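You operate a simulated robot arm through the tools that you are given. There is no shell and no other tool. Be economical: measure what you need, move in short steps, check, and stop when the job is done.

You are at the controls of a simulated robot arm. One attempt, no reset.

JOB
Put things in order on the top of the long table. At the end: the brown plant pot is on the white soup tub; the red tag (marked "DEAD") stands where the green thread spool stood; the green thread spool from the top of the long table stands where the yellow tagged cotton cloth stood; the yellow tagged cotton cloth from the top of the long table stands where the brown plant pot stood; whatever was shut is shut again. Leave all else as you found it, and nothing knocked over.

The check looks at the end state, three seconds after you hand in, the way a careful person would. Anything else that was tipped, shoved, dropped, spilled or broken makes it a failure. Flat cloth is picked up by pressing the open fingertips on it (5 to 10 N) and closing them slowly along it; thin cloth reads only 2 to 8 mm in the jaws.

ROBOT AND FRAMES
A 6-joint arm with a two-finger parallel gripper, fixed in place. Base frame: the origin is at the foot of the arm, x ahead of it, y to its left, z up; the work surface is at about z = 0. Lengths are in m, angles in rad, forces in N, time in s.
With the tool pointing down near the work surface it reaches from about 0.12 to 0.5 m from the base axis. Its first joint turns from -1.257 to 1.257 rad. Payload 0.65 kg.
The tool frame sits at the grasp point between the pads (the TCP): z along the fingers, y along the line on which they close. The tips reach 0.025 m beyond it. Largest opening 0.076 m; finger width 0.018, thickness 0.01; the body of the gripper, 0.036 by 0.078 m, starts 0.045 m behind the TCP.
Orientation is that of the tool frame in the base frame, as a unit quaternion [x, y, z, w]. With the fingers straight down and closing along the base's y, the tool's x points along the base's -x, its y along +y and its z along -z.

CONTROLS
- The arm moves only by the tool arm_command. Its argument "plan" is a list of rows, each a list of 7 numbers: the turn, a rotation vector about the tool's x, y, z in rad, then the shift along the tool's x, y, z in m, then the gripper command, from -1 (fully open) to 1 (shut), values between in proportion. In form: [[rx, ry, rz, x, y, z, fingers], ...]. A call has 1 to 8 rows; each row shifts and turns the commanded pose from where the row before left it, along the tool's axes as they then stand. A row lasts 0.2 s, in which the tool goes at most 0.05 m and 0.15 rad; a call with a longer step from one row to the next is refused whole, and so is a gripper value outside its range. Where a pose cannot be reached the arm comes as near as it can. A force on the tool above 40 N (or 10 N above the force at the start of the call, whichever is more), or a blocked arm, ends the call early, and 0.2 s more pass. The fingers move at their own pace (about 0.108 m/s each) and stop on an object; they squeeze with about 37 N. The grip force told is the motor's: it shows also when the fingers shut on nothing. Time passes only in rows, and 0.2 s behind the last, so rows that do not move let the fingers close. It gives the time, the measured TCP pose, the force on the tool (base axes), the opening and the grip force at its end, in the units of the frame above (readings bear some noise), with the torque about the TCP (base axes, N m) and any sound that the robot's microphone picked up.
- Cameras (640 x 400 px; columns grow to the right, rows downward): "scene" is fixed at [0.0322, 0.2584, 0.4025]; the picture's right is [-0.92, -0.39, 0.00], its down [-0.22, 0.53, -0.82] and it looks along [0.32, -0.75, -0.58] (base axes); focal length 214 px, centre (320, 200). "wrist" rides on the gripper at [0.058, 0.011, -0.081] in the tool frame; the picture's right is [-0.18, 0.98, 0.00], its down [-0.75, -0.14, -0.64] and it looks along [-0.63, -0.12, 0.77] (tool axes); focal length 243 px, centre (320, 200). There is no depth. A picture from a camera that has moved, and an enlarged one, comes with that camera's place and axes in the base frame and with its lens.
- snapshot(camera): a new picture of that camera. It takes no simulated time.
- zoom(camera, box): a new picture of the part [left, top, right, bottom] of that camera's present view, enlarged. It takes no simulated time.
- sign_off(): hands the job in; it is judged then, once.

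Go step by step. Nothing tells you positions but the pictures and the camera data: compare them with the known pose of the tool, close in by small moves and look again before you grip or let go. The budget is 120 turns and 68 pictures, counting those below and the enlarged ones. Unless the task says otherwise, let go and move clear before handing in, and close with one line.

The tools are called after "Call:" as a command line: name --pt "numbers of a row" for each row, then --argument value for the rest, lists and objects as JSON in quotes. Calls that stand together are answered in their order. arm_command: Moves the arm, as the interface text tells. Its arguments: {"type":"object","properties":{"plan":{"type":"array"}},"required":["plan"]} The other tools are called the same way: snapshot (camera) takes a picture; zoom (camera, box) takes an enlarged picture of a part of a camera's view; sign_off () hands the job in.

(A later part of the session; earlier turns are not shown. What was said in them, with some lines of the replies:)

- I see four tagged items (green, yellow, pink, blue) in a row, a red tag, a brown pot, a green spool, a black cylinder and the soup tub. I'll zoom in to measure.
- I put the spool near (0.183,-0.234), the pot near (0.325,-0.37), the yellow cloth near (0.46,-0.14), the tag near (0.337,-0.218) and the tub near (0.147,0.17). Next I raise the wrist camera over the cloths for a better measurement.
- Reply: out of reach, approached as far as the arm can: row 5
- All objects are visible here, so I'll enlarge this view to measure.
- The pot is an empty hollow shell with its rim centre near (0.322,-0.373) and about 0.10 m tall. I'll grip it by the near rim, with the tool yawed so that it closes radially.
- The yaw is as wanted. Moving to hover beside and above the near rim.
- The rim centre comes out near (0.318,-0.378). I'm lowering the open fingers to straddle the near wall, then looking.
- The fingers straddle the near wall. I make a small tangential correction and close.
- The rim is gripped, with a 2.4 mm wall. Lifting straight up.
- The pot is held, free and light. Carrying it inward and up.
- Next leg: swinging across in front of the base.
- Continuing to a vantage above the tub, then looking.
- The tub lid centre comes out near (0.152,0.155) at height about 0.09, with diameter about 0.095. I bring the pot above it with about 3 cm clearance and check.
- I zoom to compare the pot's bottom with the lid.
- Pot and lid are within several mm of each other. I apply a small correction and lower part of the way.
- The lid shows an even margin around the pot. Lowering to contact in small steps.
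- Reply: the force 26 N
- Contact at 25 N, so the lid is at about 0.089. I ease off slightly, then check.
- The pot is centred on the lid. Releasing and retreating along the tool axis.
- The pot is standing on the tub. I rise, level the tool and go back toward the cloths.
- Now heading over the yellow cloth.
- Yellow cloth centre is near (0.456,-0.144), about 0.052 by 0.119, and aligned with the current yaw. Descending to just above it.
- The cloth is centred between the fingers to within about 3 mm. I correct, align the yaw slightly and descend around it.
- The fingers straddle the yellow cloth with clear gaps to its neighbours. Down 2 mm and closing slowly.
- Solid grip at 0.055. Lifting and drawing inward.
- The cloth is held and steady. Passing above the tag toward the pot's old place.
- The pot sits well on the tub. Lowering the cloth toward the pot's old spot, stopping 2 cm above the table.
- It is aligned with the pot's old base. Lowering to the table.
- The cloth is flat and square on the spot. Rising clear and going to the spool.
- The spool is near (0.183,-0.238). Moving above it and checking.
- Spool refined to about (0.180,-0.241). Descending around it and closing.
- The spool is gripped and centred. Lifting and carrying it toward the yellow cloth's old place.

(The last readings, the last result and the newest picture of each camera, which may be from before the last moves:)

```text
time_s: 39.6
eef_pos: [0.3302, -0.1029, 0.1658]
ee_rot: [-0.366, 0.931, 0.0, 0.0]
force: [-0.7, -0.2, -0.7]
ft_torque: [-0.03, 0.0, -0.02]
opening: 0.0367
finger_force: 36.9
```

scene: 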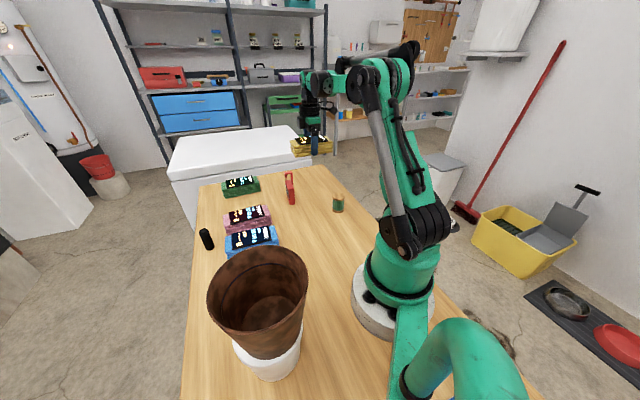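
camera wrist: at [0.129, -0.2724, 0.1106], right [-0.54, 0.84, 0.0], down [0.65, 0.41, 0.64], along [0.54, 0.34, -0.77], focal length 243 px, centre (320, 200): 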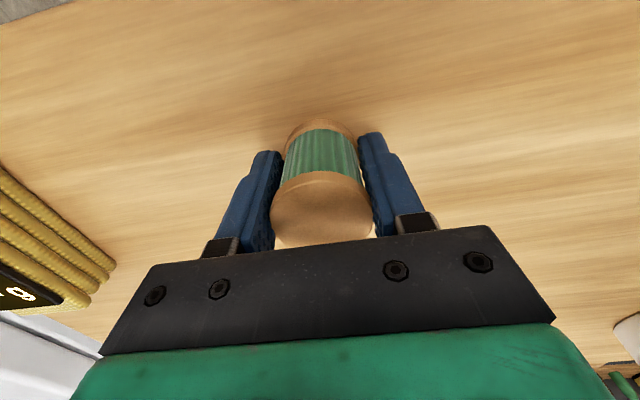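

Moving over the gap between the green and pink cloths.

Call:
arm_command --pt "0 0 0 -0.0162 -0.0285 0.01 1" --pt "0 0 0 -0.0162 -0.0285 0.015 1" --pt "0 0 0 -0.0162 -0.0285 0.025 1" --pt "0 0 0 -0.0162 -0.0285 0.025 1" --pt "0 0 0 0 0 0 1"

Call:
snapshot --camera "wrist"

Call:
zoom --camera "scene" --box '[190, 140, 350, 260]'

```text
time_s: 40.8
eef_pos: [0.4553, -0.1427, 0.0864]
ee_rot: [-0.367, 0.93, -0.001, -0.001]
force: [-0.6, -1.1, -0.8]
ft_torque: [-0.02, -0.04, -0.01]
opening: 0.0364
finger_force: 36.9
```

```text
26 pictures are left
camera wrist: at [0.4052, -0.1734, 0.1652], right [-0.54, 0.84, 0.0], down [0.65, 0.41, 0.64], along [0.54, 0.34, -0.77], focal length 243 px, centre (320, 200)
```

wrist: 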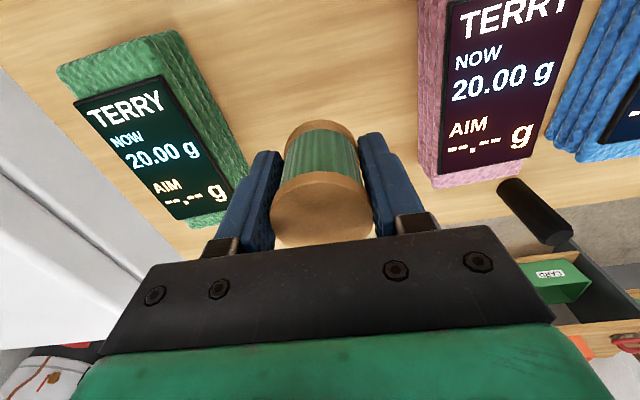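

```text
3.33 times, centred on (270, 200) of scene
camera zoom: at [0.0322, 0.2584, 0.4025], right [-0.92, -0.39, 0.0], down [-0.22, 0.53, -0.82], along [0.32, -0.75, -0.58], focal length 715 px, centre (487, 200)
```

zoom: 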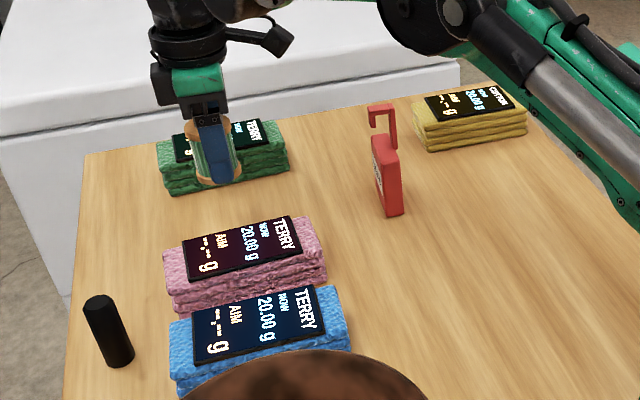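

The spool is over the right spot. Lowering it.

Call:
arm_command --pt "0 0 0 0 0 0.02 1" --pt "0 0 0 0 0 0.02 1" --pt "0 0 0 0 0 0.01 1" --pt "0 0 0 0 0 0.003 1" --pt "0 0 0 0 0 0 1"

```text
time_s: 42.0
eef_pos: [0.4571, -0.1406, 0.033]
ee_rot: [-0.367, 0.93, 0.0, 0.0]
force: [-0.8, 0.1, -0.2]
ft_torque: [0.03, 0.01, -0.02]
opening: 0.0364
finger_force: 37.1
```

Call:
arm_command --pt "0 0 0 0 0 0.001 1" --pt "0 0 0 0 0 0.0005 1" --pt "0 0 0 0 0 0 1"

```text
time_s: 42.8
eef_pos: [0.4552, -0.1411, 0.0319]
ee_rot: [-0.366, 0.93, 0.0, 0.0]
force: [0.6, 0.1, -0.2]
ft_torque: [-0.04, 0.01, 0.01]
opening: 0.0365
finger_force: 36.8
```

The spool is at the table to within half a mm. Releasing and rising.

Call:
arm_command --pt "0 0 0 0 0 0.0004 0.3" --pt "0 0 0 0 0 0 -0.2" --pt "0 0 0 0 0 0 -0.6" --pt "0 0 0 0 0 0 -0.7" --pt "0 0 0 0 0 -0.02 -0.7" --pt "0 0 0 0 0 -0.03 -0.7" --pt "0 0 0 0.005 0.005 -0.03 -0.7" --pt "0 0 0 0.015 0.02 -0.02 -0.7"

Call:
snapshot --camera "wrist"

Call:
zoom --camera "scene" --box '[190, 140, 350, 260]'

```text
time_s: 44.6
eef_pos: [0.423, -0.1366, 0.135]
ee_rot: [-0.367, 0.93, 0.0, 0.0]
force: [-0.2, 1.3, -0.1]
ft_torque: [0.02, 0.01, -0.01]
opening: 0.0646
finger_force: 0.0
```

```text
24 pictures are left
camera wrist: at [0.3728, -0.1677, 0.2135], right [-0.54, 0.84, 0.0], down [0.65, 0.41, 0.64], along [0.54, 0.34, -0.77], focal length 243 px, centre (320, 200)
```

wrist: 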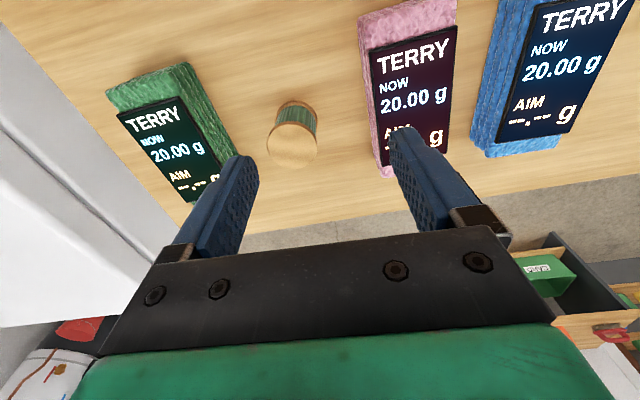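

```text
3.33 times, centred on (270, 200) of scene
camera zoom: at [0.0322, 0.2584, 0.4025], right [-0.92, -0.39, 0.0], down [-0.22, 0.53, -0.82], along [0.32, -0.75, -0.58], focal length 715 px, centre (487, 200)
```

zoom: 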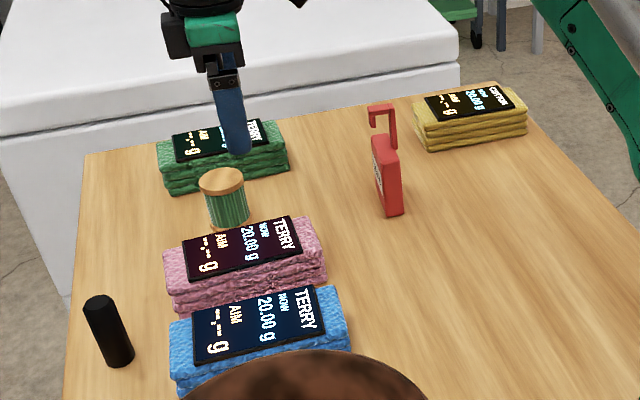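

The spool stands upright in its place. Now the tag, near (0.34,-0.224): it is about 17 mm thick with its face normal along (0.7,0.7). I back off, rise and yaw the tool by about 90°.

Call:
arm_command --pt "0 0 0 0.01 0.005 -0.035 -1" --pt "0 0 0 0.036 0.016 -0.015 -1" --pt "0 0 0 0.036 0.016 -0.015 -1" --pt "0 0 0 0.036 0.016 -0.005 -1" --pt "0 0 0.14 0 0 0 -1" --pt "0 0 0.14 0 0 0 -1" --pt "0 0 0.14 0 0 0 -1" --pt "0 0 0.14 0 0 0 -1"

Call:
arm_command --pt "0 0 0.14 0 0 0 -1" --pt "0 0 0.14 0 0 0 -1" --pt "0 0 0.14 0 0 0 -1" --pt "0 0 0.14 0 0 0 -1" --pt "0 0 0.14 0 0 0 -1" --pt "0 0 0.14 0 0 0 -1" --pt "0 0 0.135 0 0 0 -1" --pt "0 0 0 0 0 0 -1"

Call:
snapshot --camera "wrist"

```text
time_s: 46.4
eef_pos: [0.3014, -0.1776, 0.2037]
ee_rot: [-0.094, 0.996, -0.001, 0.0]
force: [-0.2, -0.6, -0.4]
ft_torque: [0.04, -0.02, 0.01]
opening: 0.0759
finger_force: 0.0
```

```text
time_s: 48.2
eef_pos: [0.3021, -0.1794, 0.2033]
ee_rot: [0.383, 0.924, 0.0, 0.0]
force: [0.7, -0.6, -0.5]
ft_torque: [-0.02, 0.0, -0.01]
opening: 0.0758
finger_force: 0.1
```

```text
22 pictures are left
camera wrist: at [0.2676, -0.1287, 0.282], right [0.83, 0.56, 0.0], down [0.43, -0.63, 0.64], along [0.36, -0.53, -0.77], focal length 243 px, centre (320, 200)
```

wrist: 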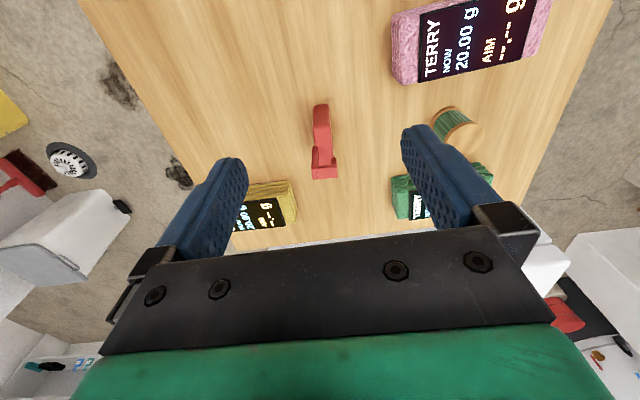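

Call:
zoom --camera "wrist" --box '[270, 80, 370, 200]'

```text
3.33 times, centred on (320, 140) of wrist
camera zoom: at [0.2676, -0.1287, 0.282], right [0.83, 0.56, 0.0], down [0.43, -0.63, 0.64], along [0.36, -0.53, -0.77], focal length 809 px, centre (320, 400)
```

zoom: 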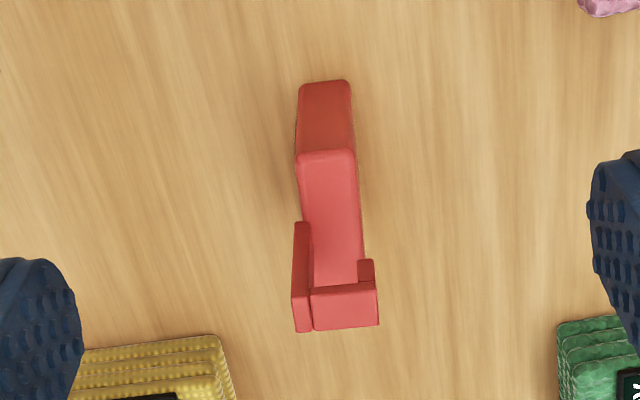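

The tag's hook sits over its centre, with the body about 17 mm by 47 mm. I'll grip across the thickness, slightly toward the near side of the hook, so I align the yaw and hover just above it.

Call:
arm_command --pt "0 0 0.078 0 0 0 -1" --pt "0 0 0 -0.022 -0.0011 0.025 -1" --pt "0 0 0 -0.022 -0.0011 0.025 -1" --pt "0 0 0 0 0 0 -1"

Call:
zoom --camera "wrist" --box '[200, 60, 440, 260]'

```text
time_s: 49.2
eef_pos: [0.3288, -0.2119, 0.1533]
ee_rot: [0.418, 0.909, 0.0, 0.0]
force: [0.2, -0.7, -0.3]
ft_torque: [0.01, -0.02, -0.01]
opening: 0.0762
finger_force: 0.0
```

```text
2.00 times, centred on (320, 160) of wrist
camera zoom: at [0.2986, -0.1611, 0.2329], right [0.87, 0.5, 0.0], down [0.38, -0.66, 0.64], along [0.32, -0.56, -0.77], focal length 485 px, centre (320, 280)
```

zoom: 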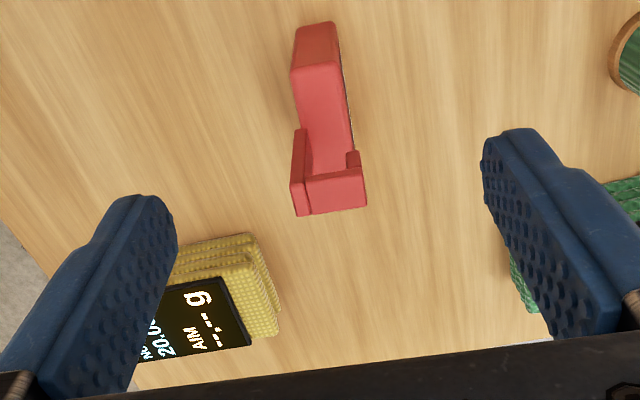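

Aligned to within 1 mm across the thickness. Descending so that the tips overlap the upper body while the palm stays above the hook.

Call:
arm_command --pt "0 0 0 -0.0025 -0.0007 0.02 -1" --pt "0 0 0 0 0 0.025 -1" --pt "0 0 0 0 0 0.023 -1" --pt "0 0 0 0 0 0.012 -1" --pt "0 0 0 0 0 0 -1"

Call:
snapshot --camera "wrist"

Call:
zoom --camera "scene" --box '[250, 140, 330, 210]'

```text
time_s: 50.4
eef_pos: [0.3303, -0.216, 0.0713]
ee_rot: [0.418, 0.909, 0.0, 0.0]
force: [-0.3, -0.2, 0.1]
ft_torque: [0.03, -0.03, -0.03]
opening: 0.0762
finger_force: 0.0
```

```text
19 pictures are left
camera wrist: at [0.3004, -0.1636, 0.151], right [0.87, 0.5, 0.0], down [0.38, -0.66, 0.64], along [0.32, -0.56, -0.77], focal length 243 px, centre (320, 200)
```

wrist: 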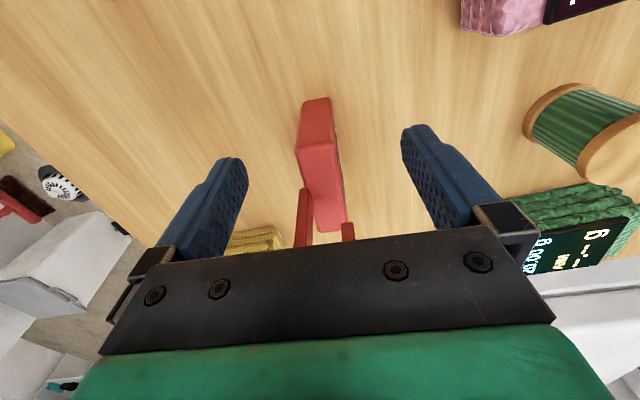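

```text
5.71 times, centred on (290, 175) of scene
camera zoom: at [0.0322, 0.2584, 0.4025], right [-0.92, -0.39, 0.0], down [-0.22, 0.53, -0.82], along [0.32, -0.75, -0.58], focal length 1226 px, centre (491, 343)
```

zoom: 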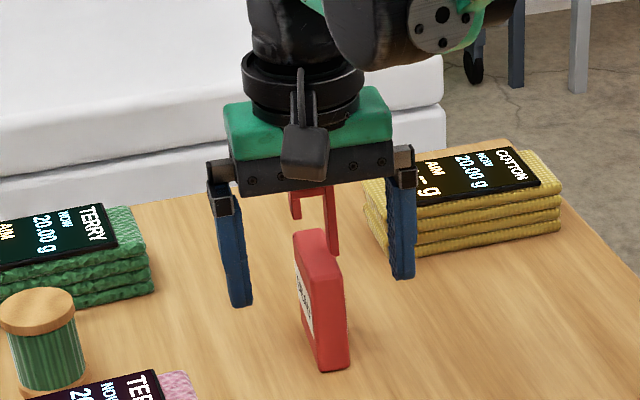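

Clear of the hook. I shift 3 mm toward the near side and close slowly.

Call:
arm_command --pt "0 0 0 0.003 0 0 -0.7" --pt "0 0 0 0 0 0 -0.3" --pt "0 0 0 0 0 0 0.1" --pt "0 0 0 0 0 0 0.3" --pt "0 0 0 0 0 0 0.45" --pt "0 0 0 0 0 0 0.55" --pt "0 0 0 0 0 0 0.8" --pt "0 0 0 0 0 0 0.8"

Call:
snapshot --camera "wrist"

Call:
zoom --camera "scene" --box '[250, 140, 330, 210]'

```text
time_s: 52.2
eef_pos: [0.3281, -0.2131, 0.0708]
ee_rot: [0.418, 0.908, 0.001, 0.0]
force: [0.3, 0.1, -0.5]
ft_torque: [0.01, 0.0, 0.03]
opening: 0.0169
finger_force: 35.7
```

```text
17 pictures are left
camera wrist: at [0.298, -0.1613, 0.1515], right [0.87, 0.5, 0.0], down [0.38, -0.66, 0.64], along [0.32, -0.56, -0.77], focal length 243 px, centre (320, 200)
```

wrist: 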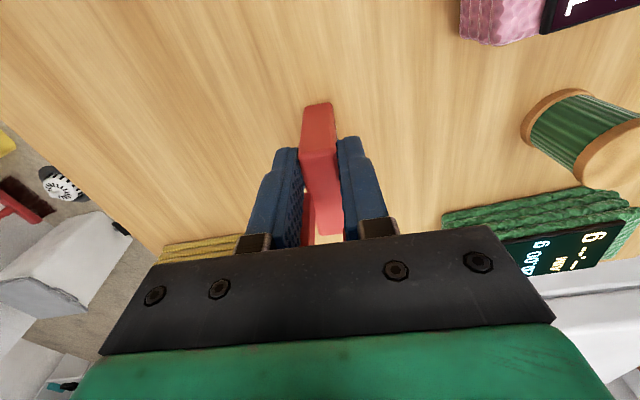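

```text
5.71 times, centred on (290, 175) of scene
camera zoom: at [0.0322, 0.2584, 0.4025], right [-0.92, -0.39, 0.0], down [-0.22, 0.53, -0.82], along [0.32, -0.75, -0.58], focal length 1226 px, centre (491, 343)
```

zoom: 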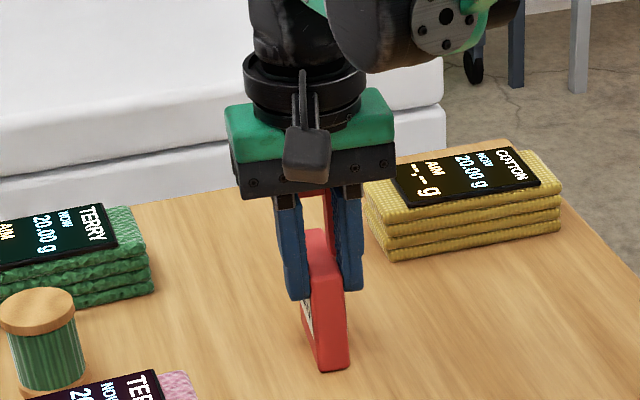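

The tag is held squarely at 16.9 mm. Lifting it and carrying it to the spool's old spot, with its centre at (0.181,-0.239).

Call:
arm_command --pt "0 0 0 0 0 -0.015 1" --pt "0 0 0 0 0 -0.025 1" --pt "0 0 0 0.0224 -0.0321 0 1" --pt "0 0 0 0.0224 -0.0321 0 1" --pt "0 0 0 0.0224 -0.0321 0 1" --pt "0 0 0 0.0224 -0.0321 0 1" --pt "0 0 0 0 0 0 1"

Call:
zoom --camera "scene" --box '[300, 160, 380, 230]'

```text
time_s: 53.8
eef_pos: [0.1713, -0.2283, 0.1152]
ee_rot: [0.417, 0.909, -0.001, -0.001]
force: [-0.7, 0.1, -0.8]
ft_torque: [0.01, 0.03, -0.01]
opening: 0.0169
finger_force: 36.2
```

```text
5.71 times, centred on (340, 195) of scene
camera zoom: at [0.0322, 0.2584, 0.4025], right [-0.92, -0.39, 0.0], down [-0.22, 0.53, -0.82], along [0.32, -0.75, -0.58], focal length 1226 px, centre (206, 229)
```

zoom: 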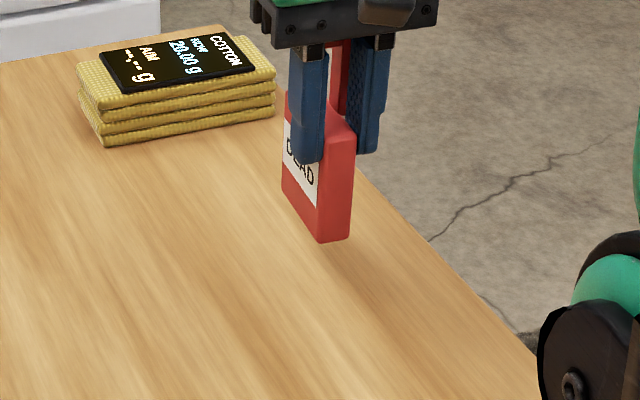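

Alignment is good. Lowering.

Call:
arm_command --pt "0 0 0 0 0 0.018 1" --pt "0 0 0 0 0 0.014 1" --pt "0 0 0 0 0 0.006 1" --pt "0 0 0 0 0 0 1" --pt "0 0 0 0 0 0 1"

```text
time_s: 55.0
eef_pos: [0.1719, -0.2295, 0.0761]
ee_rot: [0.418, 0.909, 0.0, 0.0]
force: [-0.5, 0.1, 0.1]
ft_torque: [-0.01, 0.02, -0.01]
opening: 0.0172
finger_force: 35.3
```

Call:
arm_command --pt "0 0 0 0 0 0.002 1" --pt "0 0 0 0 0 0.001 1" --pt "0 0 0 0 0 0 1"

Call:
zoom --camera "scene" --box '[300, 160, 380, 230]'

```text
time_s: 55.8
eef_pos: [0.1723, -0.2293, 0.0719]
ee_rot: [0.418, 0.908, 0.0, 0.0]
force: [-0.9, 1.5, 7.4]
ft_torque: [-0.04, -0.03, 0.02]
opening: 0.0167
finger_force: 36.2
```

```text
5.71 times, centred on (340, 195) of scene
camera zoom: at [0.0322, 0.2584, 0.4025], right [-0.92, -0.39, 0.0], down [-0.22, 0.53, -0.82], along [0.32, -0.75, -0.58], focal length 1226 px, centre (206, 229)
```

zoom: 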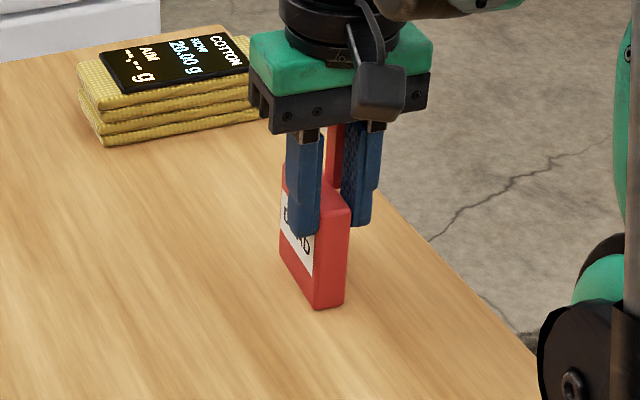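

The tag touches the table and stands upright. Releasing slowly and rising straight up.

Call:
arm_command --pt "0 0 0 0 0 0 0.5" --pt "0 0 0 0 0 0 0.4" --pt "0 0 0 0 0 0 0" --pt "0 0 0 0 0 0 -0.6" --pt "0 0 0 0 0 0 -0.9" --pt "0 0 0 0 0 -0.03 -0.9" --pt "0 0 0 0 0 -0.045 -0.9" --pt "0 0 0 0 0 -0.045 -0.9"

Call:
zoom --camera "scene" --box '[190, 140, 390, 260]'

Call:
snapshot --camera "wrist"

```text
time_s: 57.6
eef_pos: [0.1698, -0.229, 0.1929]
ee_rot: [0.418, 0.908, -0.001, 0.001]
force: [1.1, -0.2, 0.3]
ft_torque: [0.01, -0.01, 0.02]
opening: 0.0722
finger_force: 0.0
```

```text
3.20 times, centred on (290, 200) of scene
camera zoom: at [0.0322, 0.2584, 0.4025], right [-0.92, -0.39, 0.0], down [-0.22, 0.53, -0.82], along [0.32, -0.75, -0.58], focal length 686 px, centre (416, 200)
```

zoom: 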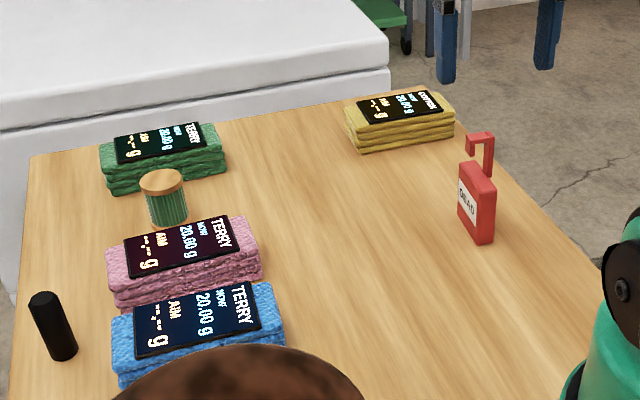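

```text
12 pictures are left
camera wrist: at [0.1405, -0.1774, 0.2725], right [0.87, 0.5, 0.0], down [0.38, -0.66, 0.64], along [0.32, -0.56, -0.77], focal length 243 px, centre (320, 200)
```

wrist: 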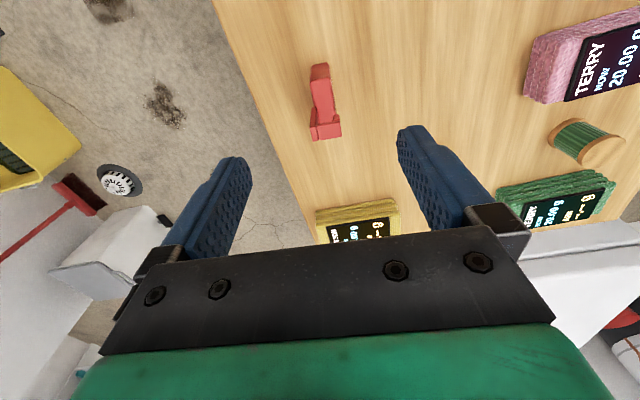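

All the table items are in place. One last look at the pot on the tub.

Call:
zoom --camera "scene" --box '[180, 230, 340, 400]'

```text
2.35 times, centred on (260, 315) of scene
camera zoom: at [0.0322, 0.2584, 0.4025], right [-0.92, -0.39, 0.0], down [-0.22, 0.53, -0.82], along [0.32, -0.75, -0.58], focal length 505 px, centre (461, -71)
```

zoom: 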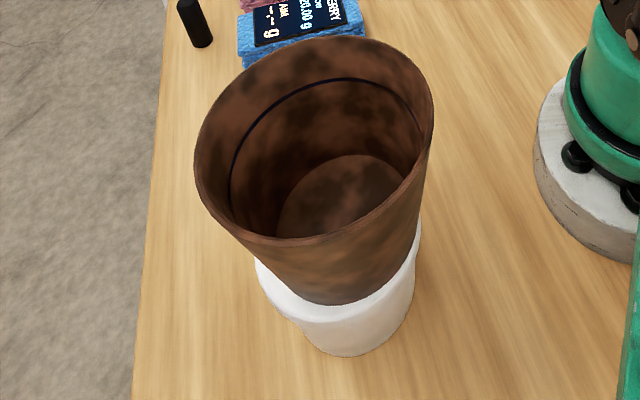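

The pot stands level and fully supported on the lid, everything else is upright, and the arm is clear. Handing in.

Call:
sign_off

```text
The job is handed in.
```

The pot is on the soup tub, the cotton cloth is where the pot stood, the spool is where the cloth stood, and the tag is where the spool stood; nothing was opened or knocked over.
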